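You operate a simulated robot arm through the tools that you are given. There is no shell and no other tool. Be economical: measure what you need, move in short steps, check, and stop when the job is done.

You run a simulated robot arm. Do the job below in one go: nothing can be reset, and whatever is moved stays where it is left.

JOB
Scrub the burnt patch out of the tin tray.
Fine: soap the red brush on the green soap first. Put the brush back and the tray on the slat rack. Set down upright: red brush. What is to be rubbed or washed off counts as gone when no trace of it is left.

Only the result counts: the job must be done as asked and must still hold three seconds after the hand-in. Knocking over, shifting, dropping, spilling or breaking anything else fails it.

ROBOT AND FRAMES
A 7-joint arm with a two-finger parallel gripper, fixed in place. Base frame: the origin is at the foot of the arm, x ahead of it, y to its left, z up; the work surface is at about z = 820. Units: mm, degrees, N and s.
With the tool pointing down near the work surface it reaches from about 300 to 740 mm from the base axis. Its first joint turns from -115.0 to 115.0 degrees. Payload 3.91 kg.
The TCP is the grasp point between the finger pads, 30 mm short of the fingertips. In the tool frame z runs along the fingers and y along their closing line. Largest opening 110 mm; finger width 20, thickness 10; the body of the gripper, 48 by 112 mm, starts 55 mm behind the TCP.
Orientation is told as [roll, pitch, yaw] about the base's x, y, z axes, in that order, counted from this pose: with the fingers straight down and closing along the base's y, the tool's x points along the base's -x, its y along +y and its z along -z.

CONTROLS
- The arm moves only by the tool drive_tool. Its argument "targets" is a list of rows, each a list of 7 numbers: the shift along the tool's x, y, z in mm, then the turn, a rotation vector about the tool's x, y, z in degrees, then the finger opening in mm, from 0 to 110. In form: [[dx, dy, dz, wx, wy, wz, claw], ...]. A call has 1 to 8 rows; each row shifts and turns the commanded pose from where the row before left it, along the tool's axes as they then stand. Each row takes 0.2 s and may step no farther than 50 mm and 8.6 degrees from the row before; otherwise, or with a gripper value out of range, the whole call is refused. A pose out of reach is approached as far as the arm can. The call stops where the force on the tool passes 40 N (or 10 N more than at its start, if that is more) or the arm is blocked; 0.2 s more then pass. The fingers move at their own pace (about 108 mm/s each) and stop on an object; they squeeze with about 37 N. The grip force told is the motor's: it shows also when the fingers shut on nothing. Time passes only in rows, and 0.2 s behind the last, so rows that do not move let the fingers close. It gives the time, the measured TCP pose, the force on the tool (base axes), the opening and the grip force at its end, in the units of the frame above (readings bear some noise), with the torque about the TCP (base axes, N m) and any sound that the robot's microphone picked up.
- Cameras (640 x 400 px; columns grow to the right, rows downward): "scene" is fixed at [400.7, 499.8, 1438.1]; the picture's right is [-0.85, 0.53, 0.00], its down [0.52, 0.83, -0.22] and it looks along [-0.12, -0.19, -0.98] (base axes); focal length 294 px, centre (320, 200). "wrist" rides on the gripper at [72, 17, -103] in the tool frame; the picture's right is [-0.23, 0.97, 0.00], its down [-0.76, -0.18, -0.62] and it looks along [-0.61, -0.14, 0.78] (tool axes); focal length 222 px, centre (320, 200). There is no depth. A picture from a camera that has moved, and an enlarged one, comes with that camera's place and axes in the base frame and with its lens.
- snapshot(camera): a new picture of that camera. No time passes.
- move_column(by): slides the trunk up (or, below 0, down) by that many mm; the arm rides with it, the base frame stays. It gives what a move gives, with no picture.
- zoom(camera, box): a new picture of the part [left, top, right, bottom] of that camera's present view, enlarged. No time passes.
- sign_off(): hands the job in; it is judged then, once.

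Work in short steps. Places have to be worked out from the pictures, the camera data and where the tool is seen: move nearer, look again, correct. Check each grasp and each placing, and mend what went wrong. You have 120 turns and 64 pictures in all, those below and enlarged ones among them. Open the gripper and draw the arm clear of the work before you hand the job in, unless the task says otherwise; then end with one line.

The tools are called after "Emit:" as a command line: name --pt "numbers of a row" for each row, then --argument value for the rest, lists and objects as JSON in quotes. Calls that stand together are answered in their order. drive_tool: Moves the arm, as the interface text tells. Its arguments: {"type":"object","properties":{"targets":{"type":"array"}},"required":["targets"]} The other tools are called the same way: move_column (by) slides the trunk up or down; snapshot (camera) takes a picture; zoom (camera, box) takes an enlarged picture of a part of a camera's view; sign_off () hands the job in.

At the start:

```text
time: 0.0
position: [104.6, 464.5, 1095.2]
orientation: [-0.1, 0.0, 0.0]
wrist_force: [0.0, 0.0, 0.6]
wrist_torque: [0.04, -0.02, 0.01]
gripper_width: 109.7
gripper_force: 0.1
trunk travel left (down, up): [-825.0, 165.0]
```

scene: 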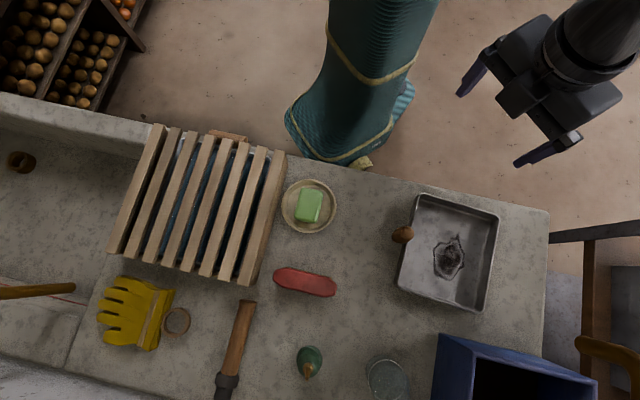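
wrist: 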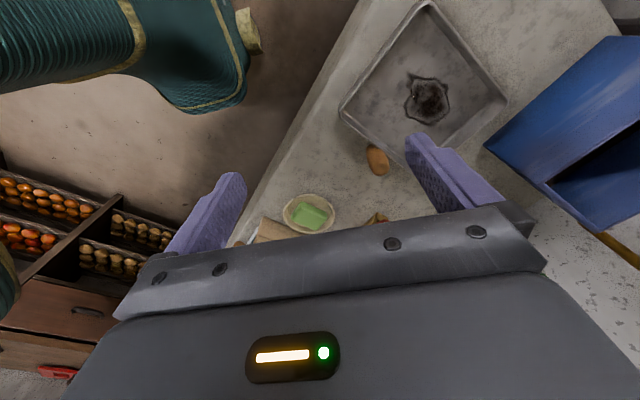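

I'll look closely at the key objects first: brush, soap, tray, and rack.

Emit:
zoom --camera "scene" --box '[240, 160, 400, 320]'

Emit:
zoom --camera "scene" --box '[380, 170, 560, 330]'

Emit:
zoom --camera "scene" --box '[90, 110, 310, 370]'

```text
2.50 times, centred on (320, 240) of scene
camera zoom: at [400.7, 499.8, 1438.1], right [-0.85, 0.53, 0.0], down [0.52, 0.83, -0.22], along [-0.12, -0.19, -0.98], focal length 735 px, centre (320, 100)
```

zoom: 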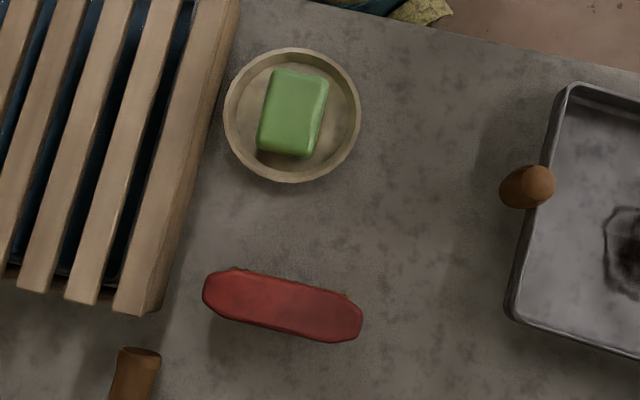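

```text
2.50 times, centred on (470, 250) of scene
camera zoom: at [400.7, 499.8, 1438.1], right [-0.85, 0.53, 0.0], down [0.52, 0.83, -0.22], along [-0.12, -0.19, -0.98], focal length 735 px, centre (-55, 75)
```

zoom: 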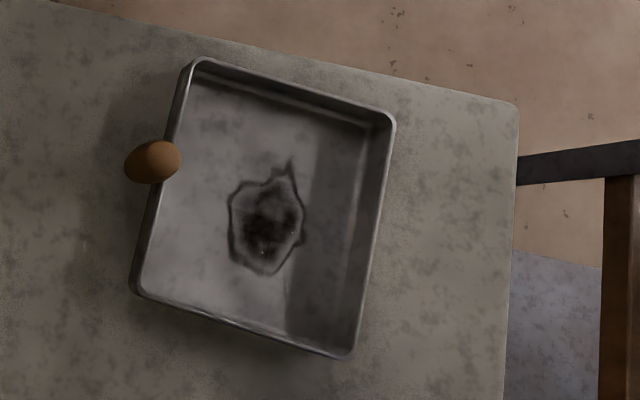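

```text
1.54 times, centred on (200, 240) of scene
camera zoom: at [400.7, 499.8, 1438.1], right [-0.85, 0.53, 0.0], down [0.52, 0.83, -0.22], along [-0.12, -0.19, -0.98], focal length 452 px, centre (505, 138)
```

zoom: 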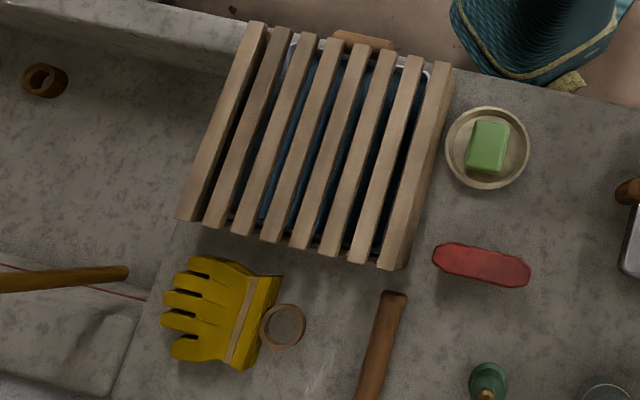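

Brush (bristles down) is near (440, 508), its long axis about 137° in base xy; soap near (352, 379). I carry the open gripper above the brush at the present height.

Emit:
drive_tool --pt "-45 6 0 0 0 0 110" --pt "-45 6 0 0 0 0 110" --pt "-45 6 0 0 0 0 110" --pt "-45 6 0 0 0 0 110" --pt "-45 6 0 0 0 0 110" --pt "-45 6 0 0 0 0 110" --pt "-45 6 0 0 0 0 110" --pt "0 0 0 0 0 8.5 110"

Emit:
drive_tool --pt "0 0 30 0 0 8.5 110" --pt "0 0 30 0 0 8.5 110" --pt "0 0 0 0 0 8.5 110" --pt "0 0 0 0 0 8.5 110" --pt "0 0 0 0 0 0 110"

Emit:
snapshot --camera "wrist"

Emit:
snapshot --camera "scene"

```text
time: 1.8
position: [418.3, 507.5, 1097.0]
orientation: [0.0, 0.0, -8.6]
wrist_force: [-0.3, 0.6, 0.8]
wrist_torque: [0.0, -0.02, 0.01]
gripper_width: 110.1
gripper_force: 0.1
trunk travel left (down, up): [-825.0, 165.0]
```

```text
time: 3.0
position: [420.9, 505.6, 1035.9]
orientation: [0.1, 0.0, -42.6]
wrist_force: [0.4, -0.3, -0.4]
wrist_torque: [0.0, 0.0, 0.02]
gripper_width: 109.8
gripper_force: 0.0
trunk travel left (down, up): [-825.0, 165.0]
```

```text
58 pictures are left
camera wrist: at [380.0, 567.8, 1138.7], right [0.83, 0.56, 0.0], down [0.44, -0.65, 0.62], along [0.35, -0.52, -0.78], focal length 222 px, centre (320, 200)
```

wrist: 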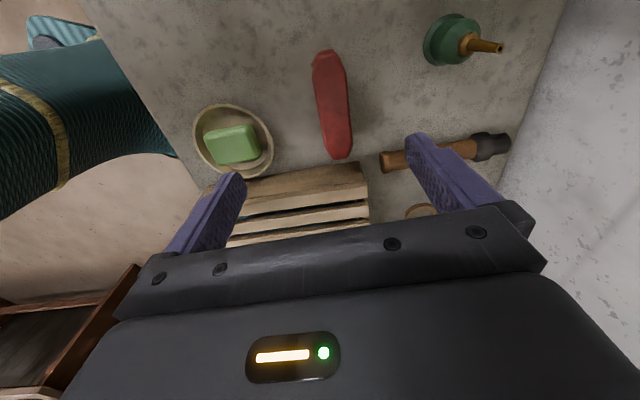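

```text
57 pictures are left
```

scene: 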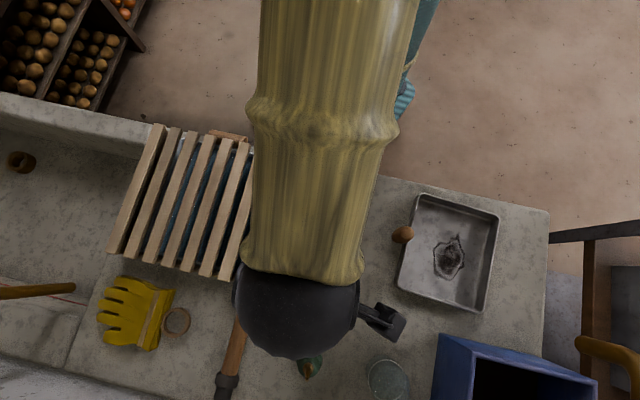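

From the wrist view the brush centre is again about (441, 508), axis about 135°. I align and descend partway with a narrower opening, then look for its height.

Emit:
drive_tool --pt "-13 15.4 30 0 0 2 80" --pt "0 0 40 0 0 0 80" --pt "0 0 30 0 0 0 80" --pt "0 0 0 0 0 0 80"

Emit:
snapshot --camera "wrist"

```text
time: 4.0
position: [441.3, 507.8, 935.5]
orientation: [0.1, 0.0, -44.6]
wrist_force: [0.8, 0.6, 0.3]
wrist_torque: [0.01, 0.01, 0.0]
gripper_width: 80.0
gripper_force: 0.1
trunk travel left (down, up): [-825.0, 165.0]
```

```text
56 pictures are left
camera wrist: at [402.4, 571.3, 1038.4], right [0.85, 0.53, 0.0], down [0.42, -0.66, 0.62], along [0.33, -0.53, -0.78], focal length 222 px, centre (320, 200)
```

wrist: 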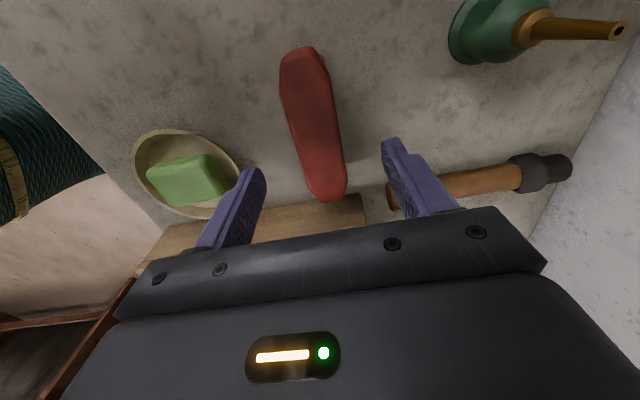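

Zooming to see the brush's block and bristles.

Emit:
zoom --camera "wrist" --box '[230, 30, 410, 220]'

```text
2.11 times, centred on (320, 125) of wrist
camera zoom: at [402.4, 571.3, 1038.4], right [0.85, 0.53, 0.0], down [0.42, -0.66, 0.62], along [0.33, -0.53, -0.78], focal length 468 px, centre (320, 358)
```

zoom: 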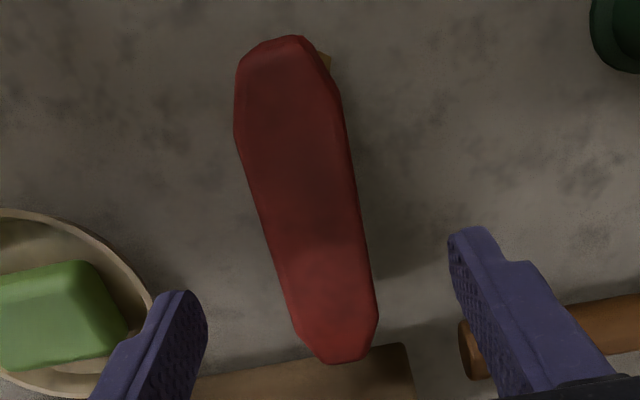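

Brush sits ~3 mm to −y of the tool with ~3° twist; block about 42 mm wide. I correct and descend to TCP z≈864.

Emit:
drive_tool --pt "0 -3 20 0 0 2.8 80" --pt "0 0 30 0 0 0 80" --pt "0 0 21 0 0 0 80" --pt "0 0 0 0 0 0 80"

Emit:
snapshot --camera "wrist"

```text
time: 5.0
position: [439.7, 506.1, 864.6]
orientation: [0.0, 0.0, -47.4]
wrist_force: [0.5, -0.8, 0.2]
wrist_torque: [0.01, -0.01, 0.01]
gripper_width: 80.2
gripper_force: 0.1
trunk travel left (down, up): [-825.0, 165.0]
```

```text
54 pictures are left
camera wrist: at [403.8, 571.3, 967.7], right [0.87, 0.49, 0.0], down [0.39, -0.68, 0.62], along [0.31, -0.54, -0.78], focal length 222 px, centre (320, 200)
```

wrist: 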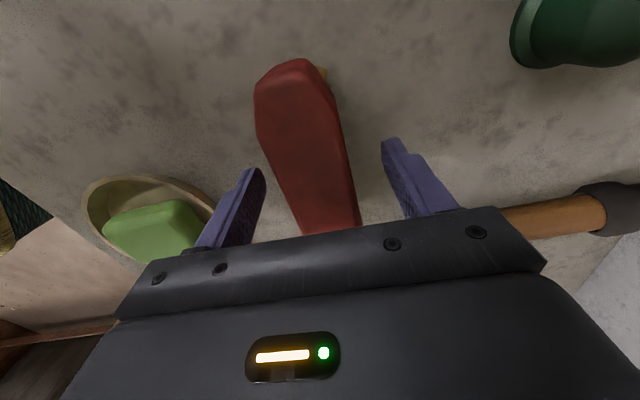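

Brush lies between the fingers. Lower 4 mm and close.

Emit:
drive_tool --pt "0 0 4 0 0 0 80" --pt "0 0 0 0 0 0 30" --pt "0 0 0 0 0 0 30" --pt "0 0 0 0 0 0 30" --pt "0 0 0 0 0 0 30"

Emit:
snapshot --camera "wrist"

```text
time: 6.2
position: [438.5, 506.5, 861.2]
orientation: [-0.1, -0.1, -47.3]
wrist_force: [0.0, 0.7, 1.6]
wrist_torque: [0.04, 0.03, 0.04]
gripper_width: 35.7
gripper_force: 37.1
trunk travel left (down, up): [-825.0, 165.0]
```

```text
53 pictures are left
camera wrist: at [403.5, 571.6, 963.8], right [0.87, 0.49, 0.0], down [0.39, -0.68, 0.62], along [0.31, -0.54, -0.78], focal length 222 px, centre (320, 200)
```

wrist: 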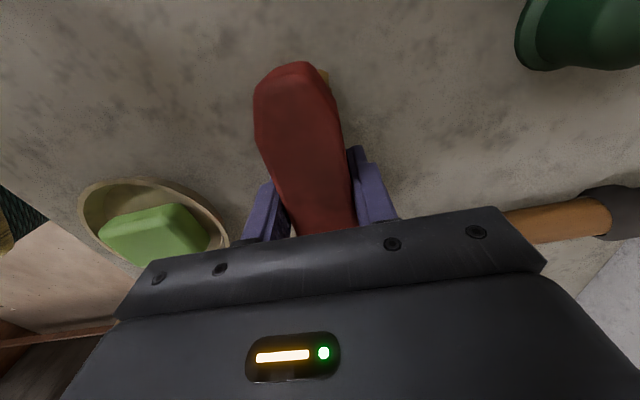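

Gripped at 35.7 mm; the place to return to is TCP (438.5, 506.5, 861), yaw −47.3. Lift and check.

Emit:
drive_tool --pt "0 0 -20 0 0 0 30" --pt "0 0 -40 0 0 0 30" --pt "0 0 -40 0 0 0 30" --pt "0 0 0 0 0 0 30"

Emit:
snapshot --camera "wrist"

Emit:
snapshot --camera "scene"

```text
time: 7.2
position: [439.8, 506.8, 961.0]
orientation: [-0.2, 0.0, -47.3]
wrist_force: [-0.6, 0.8, -1.1]
wrist_torque: [-0.01, 0.02, -0.01]
gripper_width: 35.7
gripper_force: 36.9
trunk travel left (down, up): [-825.0, 165.0]
```

```text
52 pictures are left
camera wrist: at [404.2, 571.8, 1063.9], right [0.87, 0.49, 0.0], down [0.39, -0.68, 0.62], along [0.31, -0.54, -0.78], focal length 222 px, centre (320, 200)
```

wrist: 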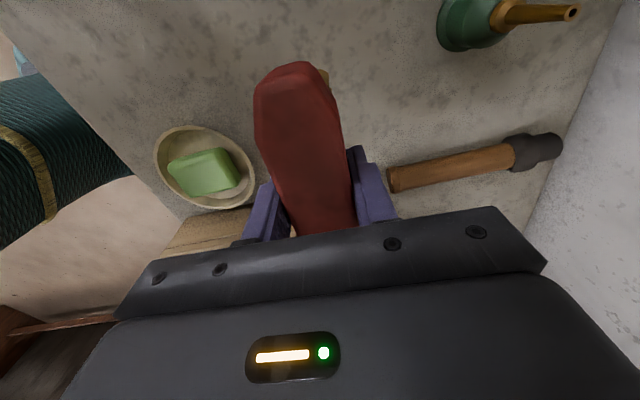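

```text
51 pictures are left
```

scene: 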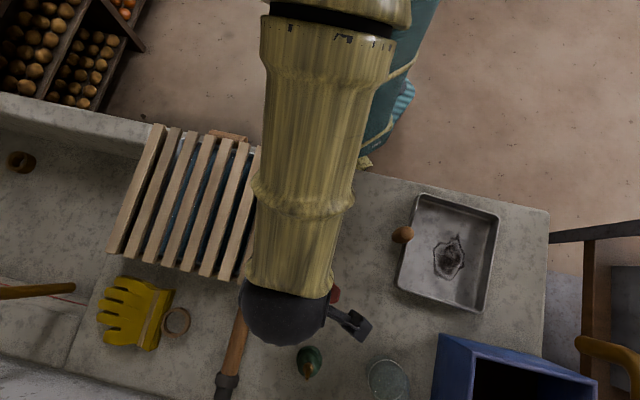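

Brush held level. Zoom on soap dish to judge the soap height relative to the rim.

Emit:
zoom --camera "wrist" --box '[140, 110, 270, 220]'

```text
3.64 times, centred on (205, 165) of wrist
camera zoom: at [404.2, 571.8, 1063.9], right [0.87, 0.49, 0.0], down [0.39, -0.68, 0.62], along [0.31, -0.54, -0.78], focal length 808 px, centre (738, 327)
```

zoom: 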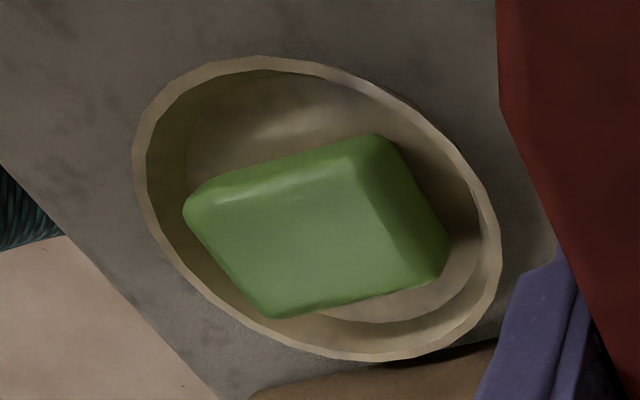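

Soap top appears ~10 mm above the dish rim (z≈838), and its long axis runs ~50°, parallel to the rack edge. I'll rotate the brush 90° so it lies along the soap, well clear of the rack.

Emit:
drive_tool --pt "0 0 -10 0 0 -8.5 30" --pt "0 0 -10 0 0 -8.5 30" --pt "0 0 0 0 0 -8.5 30" --pt "0 0 0 0 0 -8.5 30" --pt "0 0 0 0 0 -8.5 30" --pt "0 0 0 0 0 -8.5 30" --pt "0 0 0 0 0 -8.5 30" --pt "0 0 0 0 0 -8.5 30"

Emit:
drive_tool --pt "0 0 0 0 0 -8.5 30" --pt "0 0 0 0 0 -8.5 30" --pt "0 0 0 0 0 -8.5 30" --pt "0 0 0 0 0 0 30"

```text
time: 9.0
position: [438.8, 506.6, 980.7]
orientation: [0.0, 0.0, 20.8]
wrist_force: [0.5, 1.1, -1.6]
wrist_torque: [0.0, 0.02, 0.01]
gripper_width: 35.6
gripper_force: 37.3
trunk travel left (down, up): [-825.0, 165.0]
```

```text
time: 10.0
position: [439.1, 507.1, 979.1]
orientation: [0.0, -0.1, 46.3]
wrist_force: [0.2, -0.3, -1.9]
wrist_torque: [-0.04, 0.02, 0.01]
gripper_width: 35.9
gripper_force: 37.2
trunk travel left (down, up): [-825.0, 165.0]
```

Yaw 46°. Now move above the soap at (352.5, 381).

Emit:
drive_tool --pt "37.7 -6.1 0 0 0 0 30" --pt "37.7 -6.1 0 0 0 0 30" --pt "37.7 -6.1 0 0 0 0 30" --pt "37.7 -6.1 0 0 0 0 30" --pt "0 0 20 0 0 0 30" --pt "0 0 20 0 0 0 30" --pt "0 0 0 0 0 0 30"

Emit:
snapshot --camera "wrist"

Emit:
snapshot --camera "scene"

```text
time: 11.6
position: [351.1, 382.2, 939.9]
orientation: [0.0, -0.1, 46.2]
wrist_force: [-0.8, -0.7, -1.1]
wrist_torque: [0.01, 0.01, -0.05]
gripper_width: 35.5
gripper_force: 37.1
trunk travel left (down, up): [-825.0, 165.0]
```

```text
49 pictures are left
camera wrist: at [290.1, 341.3, 1043.9], right [-0.55, 0.84, 0.0], down [0.66, 0.43, 0.62], along [0.52, 0.34, -0.78], focal length 222 px, centre (320, 200)
```

wrist: 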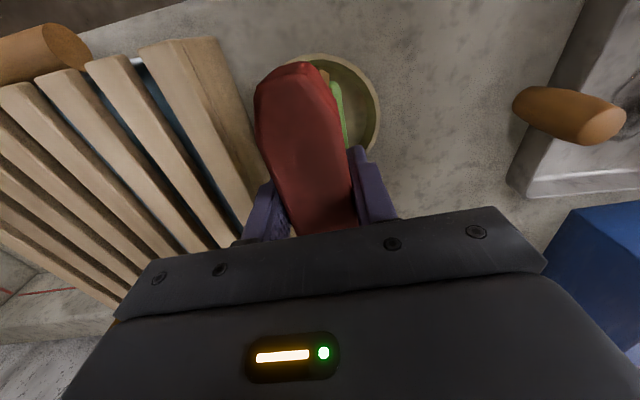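

```text
48 pictures are left
```

scene: 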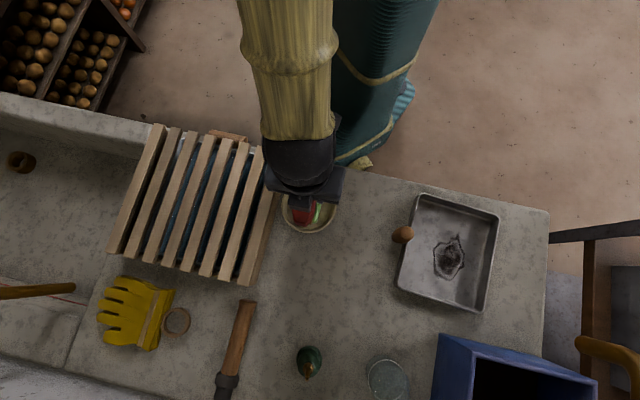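

Brush is centred over the soap. Descend gently toward contact (expected TCP ≈ 880).

Emit:
drive_tool --pt "0 0 25 0 0 0 30" --pt "0 0 20 0 0 0 30" --pt "0 0 7 0 0 0 30" --pt "0 0 3 0 0 0 30" --pt "0 0 0 0 0 0 30"

```text
time: 12.8
position: [352.2, 380.4, 888.8]
orientation: [0.1, -0.4, 46.1]
wrist_force: [4.1, 0.2, 37.3]
wrist_torque: [-0.1, -0.09, -0.18]
gripper_width: 35.9
gripper_force: 37.1
trunk travel left (down, up): [-825.0, 165.0]
```

Contact at TCP ≈ 889, 37 N — a bit firm. Ease up 2.5 mm.

Emit:
drive_tool --pt "0 0 -2.5 0 0 0 30" --pt "0 0 0 0 0 0 30"

Emit:
snapshot --camera "wrist"

Emit:
zoom --camera "scene" --box '[240, 160, 380, 260]'

```text
time: 13.4
position: [350.0, 379.4, 888.8]
orientation: [0.0, 0.1, 46.2]
wrist_force: [2.5, 2.6, 19.2]
wrist_torque: [0.65, -0.71, -0.02]
gripper_width: 35.7
gripper_force: 37.1
trunk travel left (down, up): [-825.0, 165.0]
```

```text
47 pictures are left
camera wrist: at [289.8, 339.7, 991.3], right [-0.55, 0.84, 0.0], down [0.66, 0.43, 0.62], along [0.52, 0.34, -0.78], focal length 222 px, centre (320, 200)
```

wrist: 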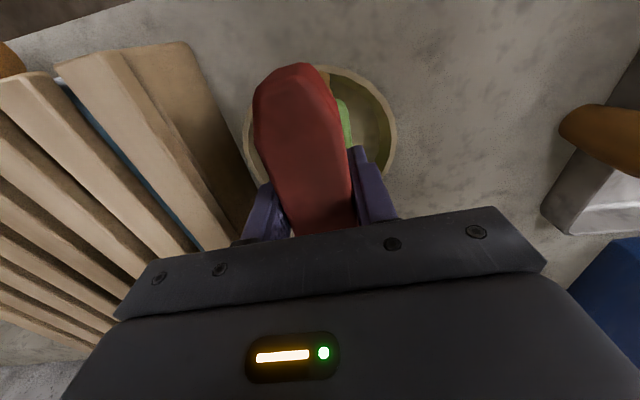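

```text
4.00 times, centred on (310, 210) of scene
camera zoom: at [400.7, 499.8, 1438.1], right [-0.85, 0.53, 0.0], down [0.52, 0.83, -0.22], along [-0.12, -0.19, -0.98], focal length 1175 px, centre (360, 160)
```

zoom: 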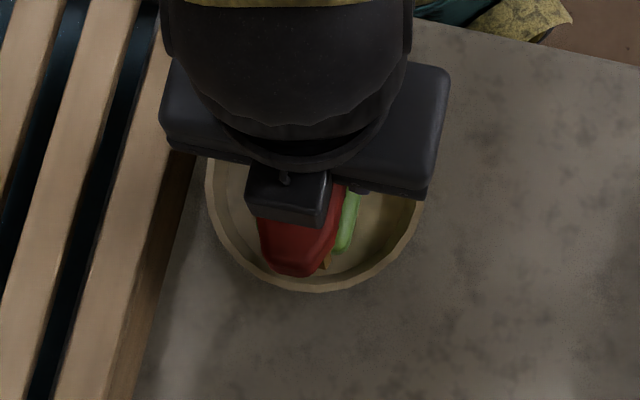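

Force 19 N with contact leaning to the far end. I ease another 1.2 mm and read the torque to know what it's resting on.

Emit:
drive_tool --pt "0 0 -1.2 0 0 0 30" --pt "0 0 0 0 0 0 30"

```text
time: 14.0
position: [350.4, 378.6, 888.6]
orientation: [0.0, 0.3, 46.2]
wrist_force: [0.4, -0.3, 4.0]
wrist_torque: [0.19, -0.14, -0.04]
gripper_width: 35.6
gripper_force: 37.1
trunk travel left (down, up): [-825.0, 165.0]
```

Light contact (≈5 N) toward the far end. I press lightly and make short strokes along the soap.

Emit:
drive_tool --pt "-12 0 1.0 0 0 0 30" --pt "-12 0 0 0 0 0 30" --pt "12 0 0 0 0 0 30" --pt "12 0 0 0 0 0 30" --pt "12 0 0 0 0 0 30" --pt "-12 0 0 0 0 0 30"

Emit:
snapshot --camera "wrist"

```text
time: 15.4
position: [352.5, 380.3, 889.1]
orientation: [0.0, 0.0, 46.2]
wrist_force: [0.9, 0.7, 2.9]
wrist_torque: [0.15, -0.16, 0.04]
gripper_width: 35.5
gripper_force: 36.9
trunk travel left (down, up): [-825.0, 165.0]
```

```text
45 pictures are left
camera wrist: at [290.5, 340.2, 991.5], right [-0.55, 0.84, 0.0], down [0.66, 0.43, 0.62], along [0.52, 0.34, -0.78], focal length 222 px, centre (320, 200)
```

wrist: 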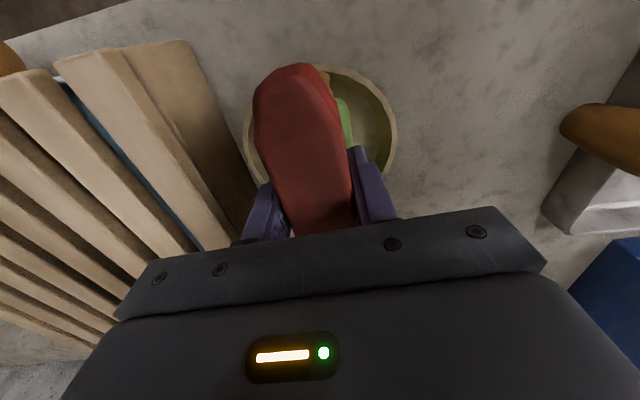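

Force was only ~4 N. Press a bit more and repeat strokes, then lift to inspect.

Emit:
drive_tool --pt "-10 0 1.0 0 0 0 30" --pt "-10 0 0 0 0 0 30" --pt "10 0 0 0 0 0 30" --pt "10 0 0 0 0 0 30" --pt "10 0 0 0 0 0 30" --pt "10 0 0 0 0 0 30" --pt "-10 0 0 0 0 0 30" --pt "-10 0 0 0 0 0 30"

Emit:
drive_tool --pt "0 0 -20 0 0 0 30" --pt "0 0 -40 0 0 0 30" --pt "0 50 0 0 0 0 30" --pt "0 50 0 0 0 0 30" --pt "0 0 0 0 0 0 30"

Emit:
zoom --camera "scene" --box '[240, 140, 420, 260]'

Emit:
snapshot --camera "wrist"

```text
time: 17.2
position: [350.0, 380.5, 888.4]
orientation: [0.0, 0.0, 46.2]
wrist_force: [-2.8, -2.4, 16.1]
wrist_torque: [0.37, -0.37, -0.01]
gripper_width: 35.9
gripper_force: 36.9
trunk travel left (down, up): [-825.0, 165.0]
```

```text
time: 18.4
position: [279.0, 449.0, 947.6]
orientation: [0.0, 0.0, 46.1]
wrist_force: [0.1, -1.4, -2.3]
wrist_torque: [0.0, 0.0, 0.0]
gripper_width: 36.0
gripper_force: 36.9
trunk travel left (down, up): [-825.0, 165.0]
```

```text
3.33 times, centred on (330, 200) of scene
camera zoom: at [400.7, 499.8, 1438.1], right [-0.85, 0.53, 0.0], down [0.52, 0.83, -0.22], along [-0.12, -0.19, -0.98], focal length 979 px, centre (287, 200)
```

zoom: 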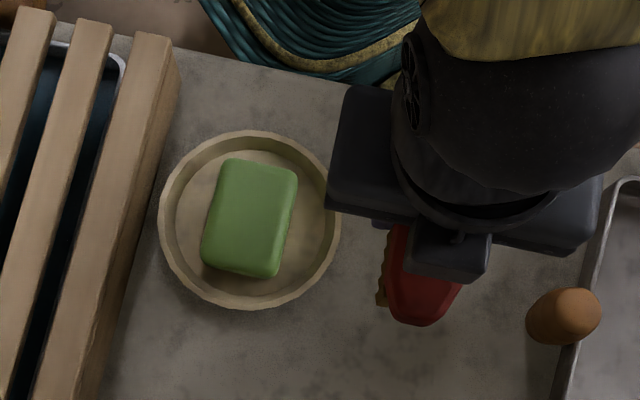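

```text
43 pictures are left
camera wrist: at [218.7, 409.8, 1049.8], right [-0.54, 0.84, 0.0], down [0.66, 0.43, 0.62], along [0.52, 0.34, -0.78], focal length 222 px, centre (320, 200)
```

wrist: 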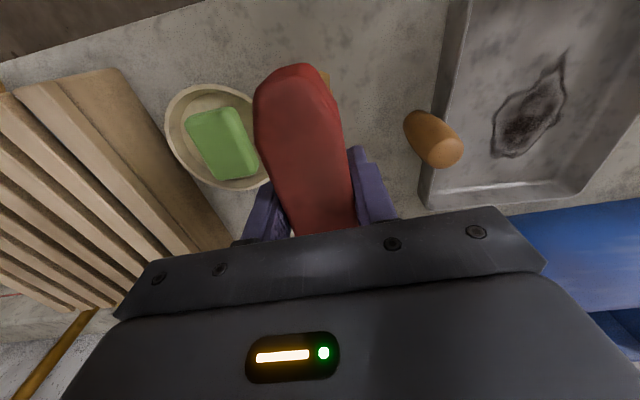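

Dish and soap have not moved. Zoom in on the bristle edge to see whether they've picked up soap.

Emit:
zoom --camera "scene" --box '[330, 195, 390, 240]'

```text
8.89 times, centred on (360, 218) of scene
camera zoom: at [400.7, 499.8, 1438.1], right [-0.85, 0.53, 0.0], down [0.52, 0.83, -0.22], along [-0.12, -0.19, -0.98], focal length 2612 px, centre (-36, 44)
```

zoom: 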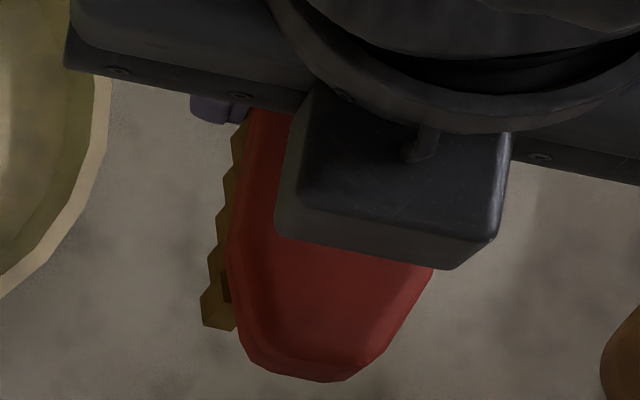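

Torque readings place contact at the soap's edge (≈38 mm out, inside the rim), so the brush is touching soap. I do one more fuller soaping pass for certainty.

Emit:
drive_tool --pt "0 -50 0 0 0 0 30" --pt "0 -50 0 0 0 0 30" --pt "0 0 40 0 0 0 30" --pt "0 0 17.5 0 0 0 30" --pt "0 0 2 0 0 0 30" --pt "0 0 0 0 0 0 30"

Emit:
drive_tool --pt "12 0 0.7 0 0 0 30" --pt "12 0 0 0 0 0 30" --pt "-12 5 0 0 0 0 30" --pt "-12 0 0 0 0 0 30" --pt "-12 0 0 0 0 0 30" --pt "-12 -10 0 0 0 0 30" --pt "12 0 0 0 0 0 30" --pt "12 0 0 0 0 0 30"

Emit:
drive_tool --pt "12 0 0 0 0 0 30" --pt "12 5 0 0 0 0 30" --pt "-12 0 0 0 0 0 30" --pt "-12 0 0 0 0 0 30" --pt "0 0 0 0 0 0 30"

```text
time: 19.8
position: [351.9, 381.2, 888.5]
orientation: [0.0, 0.1, 46.2]
wrist_force: [0.6, -0.8, 4.1]
wrist_torque: [0.13, -0.18, 0.01]
gripper_width: 35.7
gripper_force: 37.4
trunk travel left (down, up): [-825.0, 165.0]
```

```text
time: 21.6
position: [356.1, 377.6, 888.0]
orientation: [-0.1, -0.3, 46.2]
wrist_force: [3.4, 3.5, 24.1]
wrist_torque: [-0.3, 0.27, 0.02]
gripper_width: 36.0
gripper_force: 37.3
trunk travel left (down, up): [-825.0, 165.0]
```

```text
time: 22.8
position: [349.1, 378.7, 888.6]
orientation: [-0.1, 0.1, 46.2]
wrist_force: [-4.5, -4.1, 26.5]
wrist_torque: [-0.32, 0.3, -0.02]
gripper_width: 35.6
gripper_force: 36.9
trunk travel left (down, up): [-825.0, 165.0]
```

Firm soaped strokes felt (≈25 N, with friction). Lift and carry the brush over the tray near (172, 620).

Emit:
drive_tool --pt "0 0 -40 0 0 0 30" --pt "0 0 -45 0 0 0 30" --pt "-9 50 0 0 0 0 30" --pt "-9 49 0 0 0 0 30" --pt "-9 49 0 0 0 0 30" --pt "-9 49 0 0 0 0 30" --pt "-8 49 0 0 0 0 30" --pt "-7 49 0 0 0 0 30"

Emit:
snapshot --camera "wrist"

Emit:
snapshot --camera "scene"

```text
refused: row 3 steps farther than a row can; nothing moved
```

```text
41 pictures are left
camera wrist: at [288.2, 338.5, 991.2], right [-0.55, 0.84, 0.0], down [0.66, 0.43, 0.62], along [0.52, 0.34, -0.78], focal length 222 px, centre (320, 200)
```

wrist: 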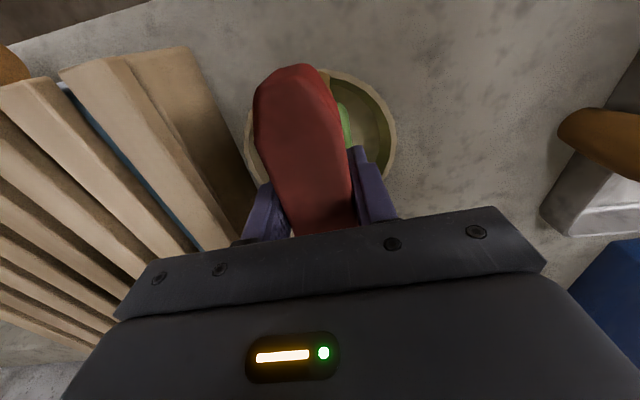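

```text
40 pictures are left
```

scene: 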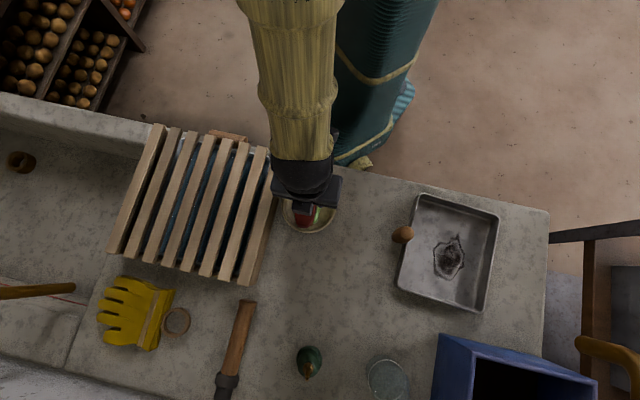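

The step was too long by a hair; I redo with shorter steps.

Emit:
drive_tool --pt "0 0 -40 0 0 0 30" --pt "0 0 -45 0 0 0 30" --pt "-8 48 0 0 0 0 30" --pt "-8 48 0 0 0 0 30" --pt "-8 48 0 0 0 0 30" --pt "-8 48 0 0 0 0 30" --pt "-8 48 0 0 0 0 30" --pt "-8 48 0 0 0 0 30"

Emit:
snapshot --camera "wrist"

Emit:
snapshot --camera "scene"

```text
time: 24.6
position: [175.2, 615.4, 972.5]
orientation: [-0.1, 0.2, 46.3]
wrist_force: [-0.6, 0.1, -1.7]
wrist_torque: [-0.01, -0.05, -0.03]
gripper_width: 35.8
gripper_force: 36.8
trunk travel left (down, up): [-825.0, 165.0]
```

```text
39 pictures are left
camera wrist: at [114.9, 575.9, 1075.2], right [-0.54, 0.84, 0.0], down [0.66, 0.43, 0.62], along [0.52, 0.34, -0.78], focal length 222 px, centre (320, 200)
```

wrist: 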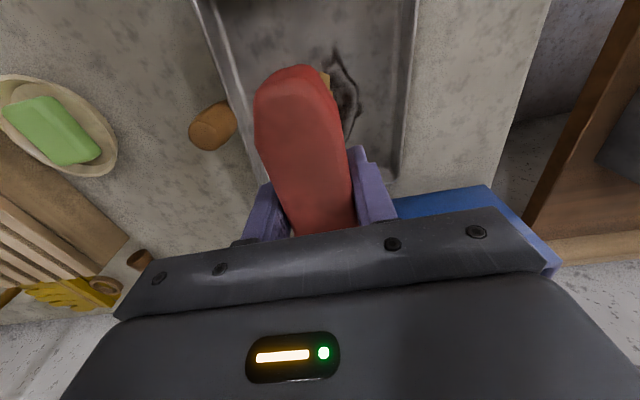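

```text
38 pictures are left
```

scene: 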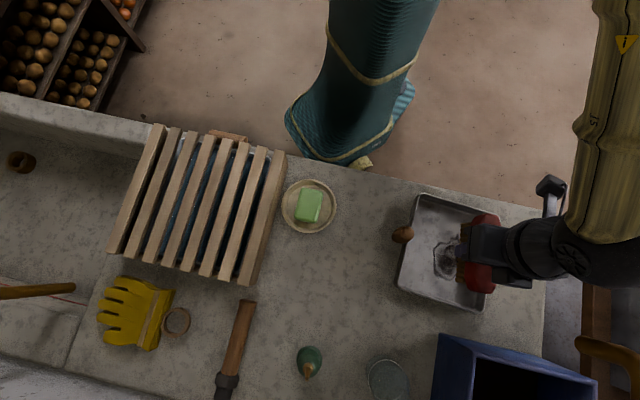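

Tray centre is ~7 mm to +y of the tool, patch ~12 mm to +y; walls are shallow. Descend over the patch to first contact.

Emit:
drive_tool --pt "-2 12 40 0 0 0 30" --pt "0 0 40 0 0 0 30" --pt "0 0 22 0 0 0 30" --pt "0 0 4 0 0 0 30" --pt "0 0 0 0 0 0 30"

Emit:
snapshot --camera "wrist"

```text
time: 25.8
position: [170.0, 627.5, 867.5]
orientation: [-0.1, 0.0, 46.2]
wrist_force: [-0.7, 0.1, -0.9]
wrist_torque: [-0.01, 0.01, -0.02]
gripper_width: 35.7
gripper_force: 36.8
trunk travel left (down, up): [-825.0, 165.0]
```

```text
37 pictures are left
camera wrist: at [108.4, 584.8, 969.1], right [-0.55, 0.84, 0.0], down [0.66, 0.43, 0.62], along [0.52, 0.34, -0.78], focal length 222 px, centre (320, 200)
```

wrist: 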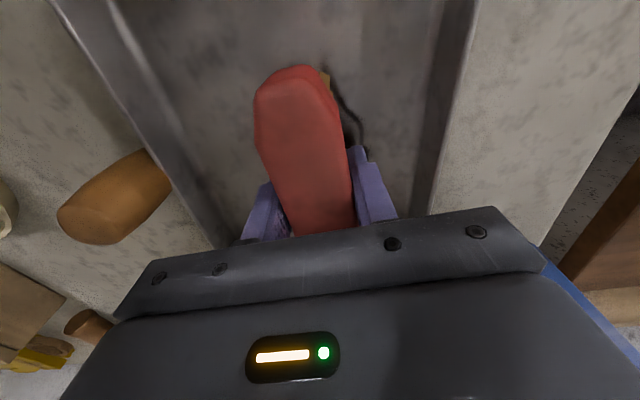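

Clearances look fine. Touch down gently.

Emit:
drive_tool --pt "0 0 2 0 0 0 30" --pt "0 0 2 0 0 0 30" --pt "0 0 1 0 0 0 30" --pt "0 0 0 0 0 0 30"

```text
time: 26.8
position: [169.3, 624.9, 861.6]
orientation: [0.1, 0.0, 46.2]
wrist_force: [-0.5, -0.8, 5.3]
wrist_torque: [-0.24, 0.22, -0.02]
gripper_width: 35.7
gripper_force: 36.7
trunk travel left (down, up): [-825.0, 165.0]
```

Touching at ~7 N. Press ~1 mm more and sweep across the patch.

Emit:
drive_tool --pt "0 10 0.8 0 0 0 30" --pt "0 13 0 0 0 0 30" --pt "0 -13 0 0 0 0 30" --pt "0 -13 0 0 0 0 30" --pt "0 -13 0 0 0 0 30" --pt "0 -13 0 0 0 0 30" --pt "0 13 0 0 0 0 30" --pt "0 16 0 0 0 0 30"

Emit:
snapshot --camera "wrist"

Emit:
zoom --camera "scene" --box '[380, 170, 560, 330]'

```text
time: 28.6
position: [171.4, 623.5, 863.4]
orientation: [0.0, -0.2, 46.1]
wrist_force: [5.6, -4.0, 18.6]
wrist_torque: [-0.58, 0.17, 0.3]
gripper_width: 35.6
gripper_force: 37.1
trunk travel left (down, up): [-825.0, 165.0]
```

```text
36 pictures are left
camera wrist: at [109.9, 583.1, 965.0], right [-0.55, 0.84, 0.0], down [0.66, 0.43, 0.62], along [0.52, 0.34, -0.78], focal length 222 px, centre (320, 200)
```

wrist: 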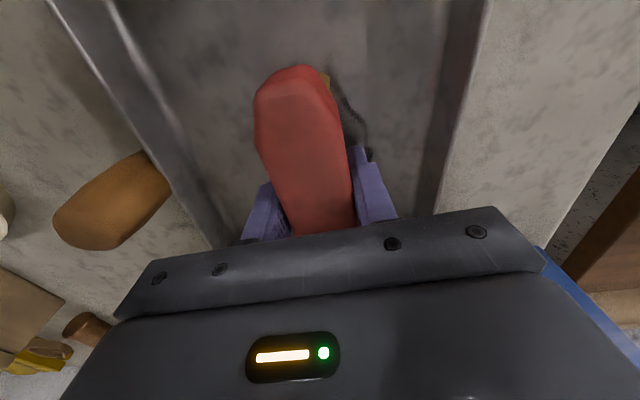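

```text
2.50 times, centred on (470, 250) of scene
camera zoom: at [400.7, 499.8, 1438.1], right [-0.85, 0.53, 0.0], down [0.52, 0.83, -0.22], along [-0.12, -0.19, -0.98], focal length 735 px, centre (-55, 75)
```

zoom: 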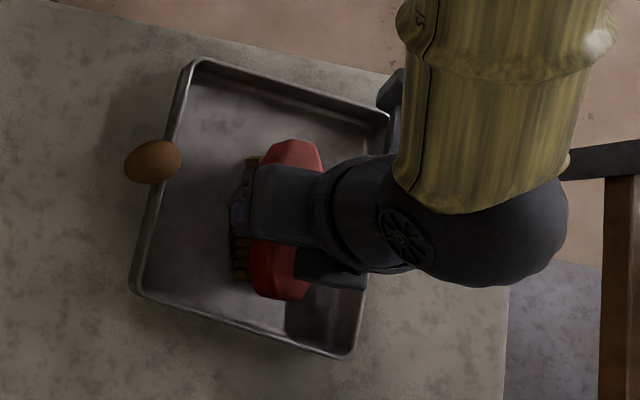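

The tray hasn't shifted and the patch is fading. Continue sweeping with several passes.

Emit:
drive_tool --pt "0 14 0 0 0 0 30" --pt "0 14 0 0 0 0 30" --pt "-8 -14 0 0 0 0 30" --pt "0 -14 0 0 0 0 30" --pt "0 -14 0 0 0 0 30" --pt "0 -14 0 0 0 0 30" --pt "8 14 0 0 0 0 30" --pt "0 14 0 0 0 0 30"

Emit:
drive_tool --pt "8 14 0 0 0 0 30" --pt "0 14 0 0 0 0 30" --pt "0 -14 0 0 0 0 30" --pt "0 -14 0 0 0 0 30" --pt "0 -14 0 0 0 0 30" --pt "0 -14 0 0 0 0 30" --pt "-8 14 0 0 0 0 30" --pt "0 14 0 0 0 0 30"

Emit:
drive_tool --pt "0 0 -40 0 0 0 30" --pt "0 0 -45 0 0 0 30" --pt "0 -45 0 0 0 0 30" --pt "0 -45 0 0 0 0 30" --pt "0 -45 0 0 0 0 30" --pt "0 0 0 0 0 0 30"

Emit:
snapshot --camera "wrist"

Emit:
zoom --camera "scene" --box '[380, 170, 560, 330]'

```text
time: 30.4
position: [171.2, 623.4, 862.2]
orientation: [0.0, -0.1, 46.2]
wrist_force: [5.0, -5.4, 21.7]
wrist_torque: [-0.11, -0.28, 0.06]
gripper_width: 35.6
gripper_force: 36.7
trunk travel left (down, up): [-825.0, 165.0]
```

```text
time: 32.2
position: [170.6, 623.0, 862.0]
orientation: [0.0, -0.1, 46.1]
wrist_force: [7.5, -5.5, 24.3]
wrist_torque: [-0.61, 0.18, 0.25]
gripper_width: 35.9
gripper_force: 37.5
trunk travel left (down, up): [-825.0, 165.0]
```

```text
time: 33.6
position: [265.7, 531.8, 945.8]
orientation: [0.0, 0.0, 46.2]
wrist_force: [0.7, 1.1, -1.0]
wrist_torque: [-0.01, 0.0, -0.01]
gripper_width: 35.6
gripper_force: 36.6
trunk travel left (down, up): [-825.0, 165.0]
```

```text
34 pictures are left
camera wrist: at [205.4, 491.7, 1048.6], right [-0.55, 0.84, 0.0], down [0.66, 0.43, 0.62], along [0.52, 0.34, -0.78], focal length 222 px, centre (320, 200)
```

wrist: 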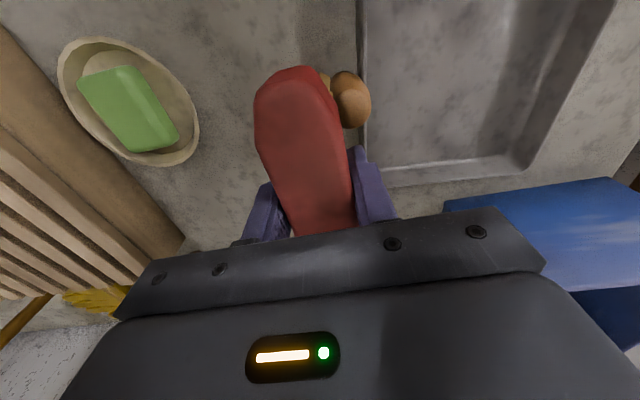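

```text
2.50 times, centred on (470, 250) of scene
camera zoom: at [400.7, 499.8, 1438.1], right [-0.85, 0.53, 0.0], down [0.52, 0.83, -0.22], along [-0.12, -0.19, -0.98], focal length 735 px, centre (-55, 75)
```

zoom: 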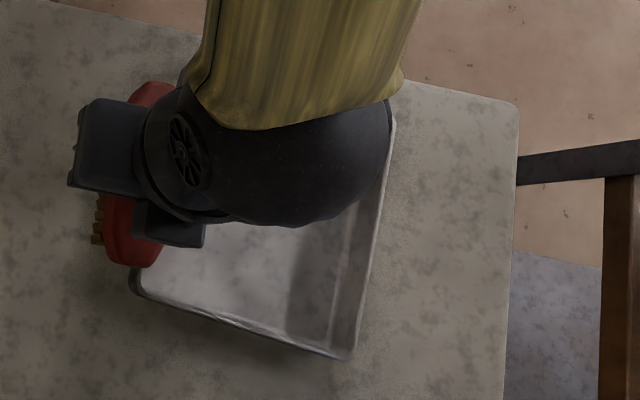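

Patch looks gone in the wrist view; zoom to verify.

Emit:
zoom --camera "wrist" --box '[350, 0, 620, 190]'

```text
2.11 times, centred on (485, 95) of wrist
camera zoom: at [205.4, 491.7, 1048.6], right [-0.55, 0.84, 0.0], down [0.66, 0.43, 0.62], along [0.52, 0.34, -0.78], focal length 468 px, centre (-27, 421)
```

zoom: 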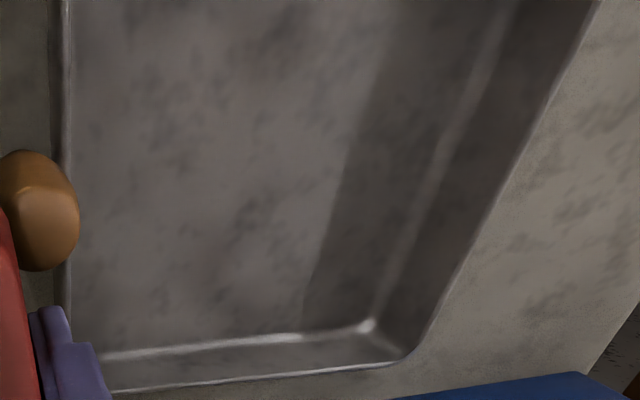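

The bulk is clean, but the patch's thin tail is out of view. Move off toward the brush's home and look from the scene camera.

Emit:
drive_tool --pt "-16 -33 0 0 0 0 30" --pt "-16 -33 0 0 0 0 30" --pt "-16 -33 0 0 0 0 30" --pt "-30 -20 0 0 0 0 30" --pt "0 0 0 0 0 0 30"

Emit:
zoom --camera "scene" --box '[390, 180, 510, 320]'

```text
time: 34.8
position: [407.1, 504.1, 946.0]
orientation: [0.0, -0.1, 46.2]
wrist_force: [0.6, -0.3, -1.5]
wrist_torque: [0.02, 0.01, 0.02]
gripper_width: 35.9
gripper_force: 36.5
trunk travel left (down, up): [-825.0, 165.0]
```

```text
2.86 times, centred on (450, 250) of scene
camera zoom: at [400.7, 499.8, 1438.1], right [-0.85, 0.53, 0.0], down [0.52, 0.83, -0.22], along [-0.12, -0.19, -0.98], focal length 840 px, centre (-51, 57)
```

zoom: 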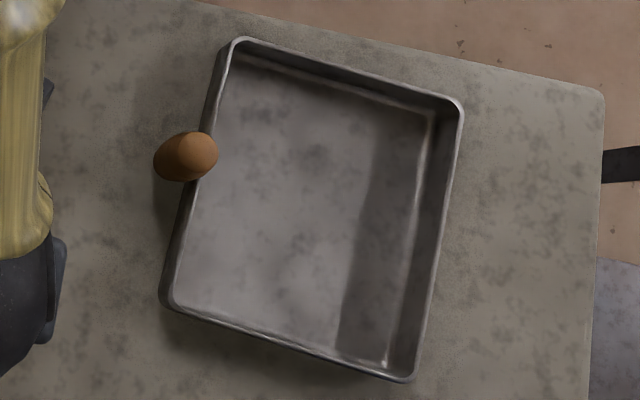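

Looks clean, but let me enlarge the tail area to be sure.

Emit:
zoom --camera "scene" --box '[425, 205, 495, 290]'

```text
4.71 times, centred on (460, 248) of scene
camera zoom: at [400.7, 499.8, 1438.1], right [-0.85, 0.53, 0.0], down [0.52, 0.83, -0.22], along [-0.12, -0.19, -0.98], focal length 1383 px, centre (-339, -24)
```

zoom: 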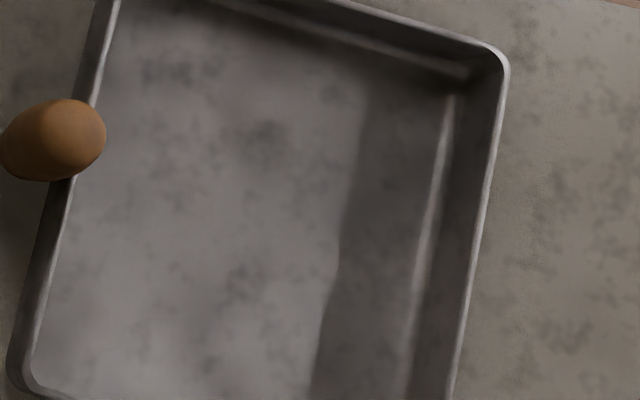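

Only soft mottling remains, but one smudge near the robot-side edge of the patch is ambiguous. I'll do an extra pass extended to that side.

Emit:
drive_tool --pt "30 20 0 0 0 0 30" --pt "16 33 0 0 0 0 30" --pt "16 33 0 0 0 0 30" --pt "16 33 0 0 0 0 30" --pt "0 45 0 0 0 0 30" --pt "10 45 0 0 0 0 30" --pt "10 45 0 0 0 0 30" --pt "0 0 40 0 0 0 30"

Emit:
drive_tool --pt "0 0 38 0 0 0 30" --pt "0 0 4 0 0 0 30" --pt "0 0 2.5 0 0 0 30" --pt "0 0 0 0 0 0 30"

```text
time: 36.6
position: [156.3, 612.1, 905.7]
orientation: [0.1, 0.0, 46.1]
wrist_force: [-0.2, 0.7, -1.7]
wrist_torque: [-0.02, 0.0, -0.03]
gripper_width: 35.8
gripper_force: 37.1
trunk travel left (down, up): [-825.0, 165.0]
```

```text
time: 37.6
position: [156.3, 610.6, 862.7]
orientation: [0.1, -0.1, 46.2]
wrist_force: [-0.4, 0.0, 5.9]
wrist_torque: [0.1, -0.11, 0.0]
gripper_width: 35.7
gripper_force: 36.8
trunk travel left (down, up): [-825.0, 165.0]
```

In contact at 7 N; press a bit more and sweep the robot-side area.

Emit:
drive_tool --pt "0 14 0.9 0 0 0 30" --pt "0 14 0 0 0 0 30" --pt "0 -14 0 0 0 0 30" --pt "0 -14 0 0 0 0 30" --pt "0 -14 0 0 0 0 30" --pt "0 -14 0 0 0 0 30" --pt "0 -10 0 0 0 0 30" --pt "0 10 0 0 0 0 30"

Emit:
drive_tool --pt "0 14 0 0 0 0 30" --pt "0 14 0 0 0 0 30" --pt "0 14 0 0 0 0 30" --pt "0 14 0 0 0 0 30" --pt "-16 -14 0 0 0 0 30" --pt "-16 -14 0 0 0 0 30" --pt "0 -14 0 0 0 0 30" --pt "0 -14 0 0 0 0 30"

Emit:
drive_tool --pt "0 14 0 0 0 0 30" --pt "0 14 0 0 0 0 30" --pt "0 14 0 0 0 0 30" --pt "0 14 0 0 0 0 30" --pt "0 -14 0 0 0 0 30" --pt "0 -14 0 0 0 0 30" --pt "0 -14 0 0 0 0 30" --pt "0 0 -30 0 0 0 30"

Emit:
drive_tool --pt "0 0 -45 0 0 0 30" --pt "0 -45 -20 0 0 0 30" --pt "0 -45 0 0 0 0 30" --pt "-16 -40 0 0 0 0 30" --pt "-16 -40 0 0 0 0 30" --pt "-16 -40 0 0 0 0 30" --pt "0 -10 0 0 0 0 30"

Emit:
zoom --camera "scene" --box '[390, 180, 510, 320]'

```text
time: 39.4
position: [179.6, 587.4, 862.5]
orientation: [-0.1, -0.1, 46.1]
wrist_force: [6.8, -7.5, 25.7]
wrist_torque: [0.1, -0.32, -0.12]
gripper_width: 35.5
gripper_force: 37.1
trunk travel left (down, up): [-825.0, 165.0]
```

```text
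time: 41.2
position: [196.9, 613.5, 862.4]
orientation: [0.0, -0.2, 46.1]
wrist_force: [-4.1, 4.7, 24.0]
wrist_torque: [-0.14, 0.34, -0.14]
gripper_width: 35.9
gripper_force: 37.3
trunk travel left (down, up): [-825.0, 165.0]
```

```text
time: 43.0
position: [188.4, 620.7, 888.8]
orientation: [-0.2, 0.2, 46.2]
wrist_force: [-0.4, 0.4, -2.3]
wrist_torque: [0.0, -0.01, 0.01]
gripper_width: 35.5
gripper_force: 37.2
trunk travel left (down, up): [-825.0, 165.0]
```

```text
time: 44.6
position: [379.3, 506.3, 954.6]
orientation: [0.0, 0.0, 46.2]
wrist_force: [-1.0, 0.3, -2.0]
wrist_torque: [-0.03, 0.0, 0.01]
gripper_width: 35.8
gripper_force: 36.9
trunk travel left (down, up): [-825.0, 165.0]
```

```text
2.86 times, centred on (450, 250) of scene
camera zoom: at [400.7, 499.8, 1438.1], right [-0.85, 0.53, 0.0], down [0.52, 0.83, -0.22], along [-0.12, -0.19, -0.98], focal length 840 px, centre (-51, 57)
```

zoom: 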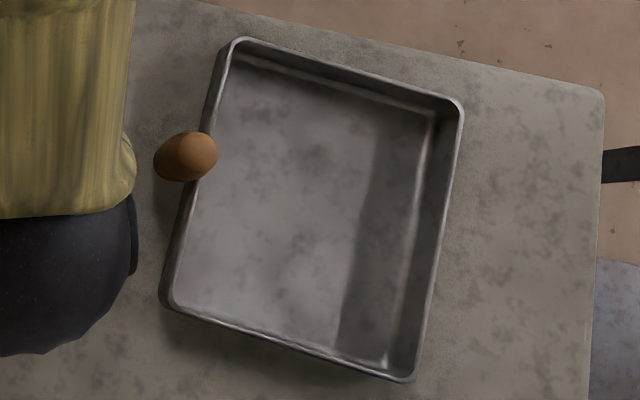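

Unchanged mottling after a second pass, so it's the tin's texture: the patch is gone. Now return the brush: translate over its home and rotate back to yaw −47.3.

Emit:
drive_tool --pt "-20 -21 0 0 0 0 30" --pt "-21 -21.5 0 0 0 0 30" --pt "0 0 0 0 0 8.5 30" --pt "0 0 0 0 0 8.5 30" --pt "0 0 0 0 0 8.5 30" --pt "0 0 0 0 0 8.5 30" --pt "0 0 0 0 0 8.5 30" --pt "0 0 0 0 0 8.5 30"

Emit:
drive_tool --pt "0 0 0 0 0 8.5 30" --pt "0 0 0 0 0 8.5 30" --pt "0 0 0 0 0 8.5 30" --pt "0 0 0 0 0 8.5 30" --pt "0 0 0 0 0 8.5 30" --pt "0 0 0 0 0 0 30" --pt "0 0 0 0 0 0 30"

```text
time: 46.4
position: [439.3, 507.2, 957.3]
orientation: [0.0, 0.0, -5.0]
wrist_force: [-0.9, -0.1, -1.5]
wrist_torque: [0.0, -0.02, 0.0]
gripper_width: 35.8
gripper_force: 37.2
trunk travel left (down, up): [-825.0, 165.0]
```

```text
time: 48.0
position: [439.0, 506.8, 955.9]
orientation: [0.1, 0.1, -47.5]
wrist_force: [0.2, 0.8, -1.9]
wrist_torque: [-0.01, 0.03, -0.02]
gripper_width: 35.9
gripper_force: 36.3
trunk travel left (down, up): [-825.0, 165.0]
```

Right above home. Lower to just touch the table.

Emit:
drive_tool --pt "0 0 45 0 0 0 30" --pt "0 0 40 0 0 0 30" --pt "0 0 5 0 0 0 30" --pt "0 0 3 0 0 0 30" --pt "0 0 1.5 0 0 0 30" --pt "0 0 0 0 0 0 30"

```text
time: 49.4
position: [439.9, 505.7, 860.7]
orientation: [0.1, 0.0, -47.3]
wrist_force: [-0.6, 0.3, -1.0]
wrist_torque: [0.0, 0.0, 0.02]
gripper_width: 35.8
gripper_force: 37.0
trunk travel left (down, up): [-825.0, 165.0]
```

No contact yet; lower by small steps.

Emit:
drive_tool --pt "0 0 0.8 0 0 0 30" --pt "0 0 0.8 0 0 0 30" --pt "0 0 0 0 0 0 30"

```text
time: 50.2
position: [439.6, 506.5, 859.5]
orientation: [0.0, -0.1, -47.2]
wrist_force: [-0.2, -0.4, -1.9]
wrist_torque: [0.03, 0.01, 0.01]
gripper_width: 35.9
gripper_force: 36.9
trunk travel left (down, up): [-825.0, 165.0]
```

Emit:
drive_tool --pt "0 0 0.8 0 0 0 30" --pt "0 0 0.8 0 0 0 30" --pt "0 0 0 0 0 0 30"

```text
time: 51.0
position: [439.6, 505.4, 858.8]
orientation: [0.1, 0.0, -47.3]
wrist_force: [0.1, -0.9, 4.4]
wrist_torque: [-0.27, -0.17, -0.05]
gripper_width: 35.9
gripper_force: 37.3
trunk travel left (down, up): [-825.0, 165.0]
```

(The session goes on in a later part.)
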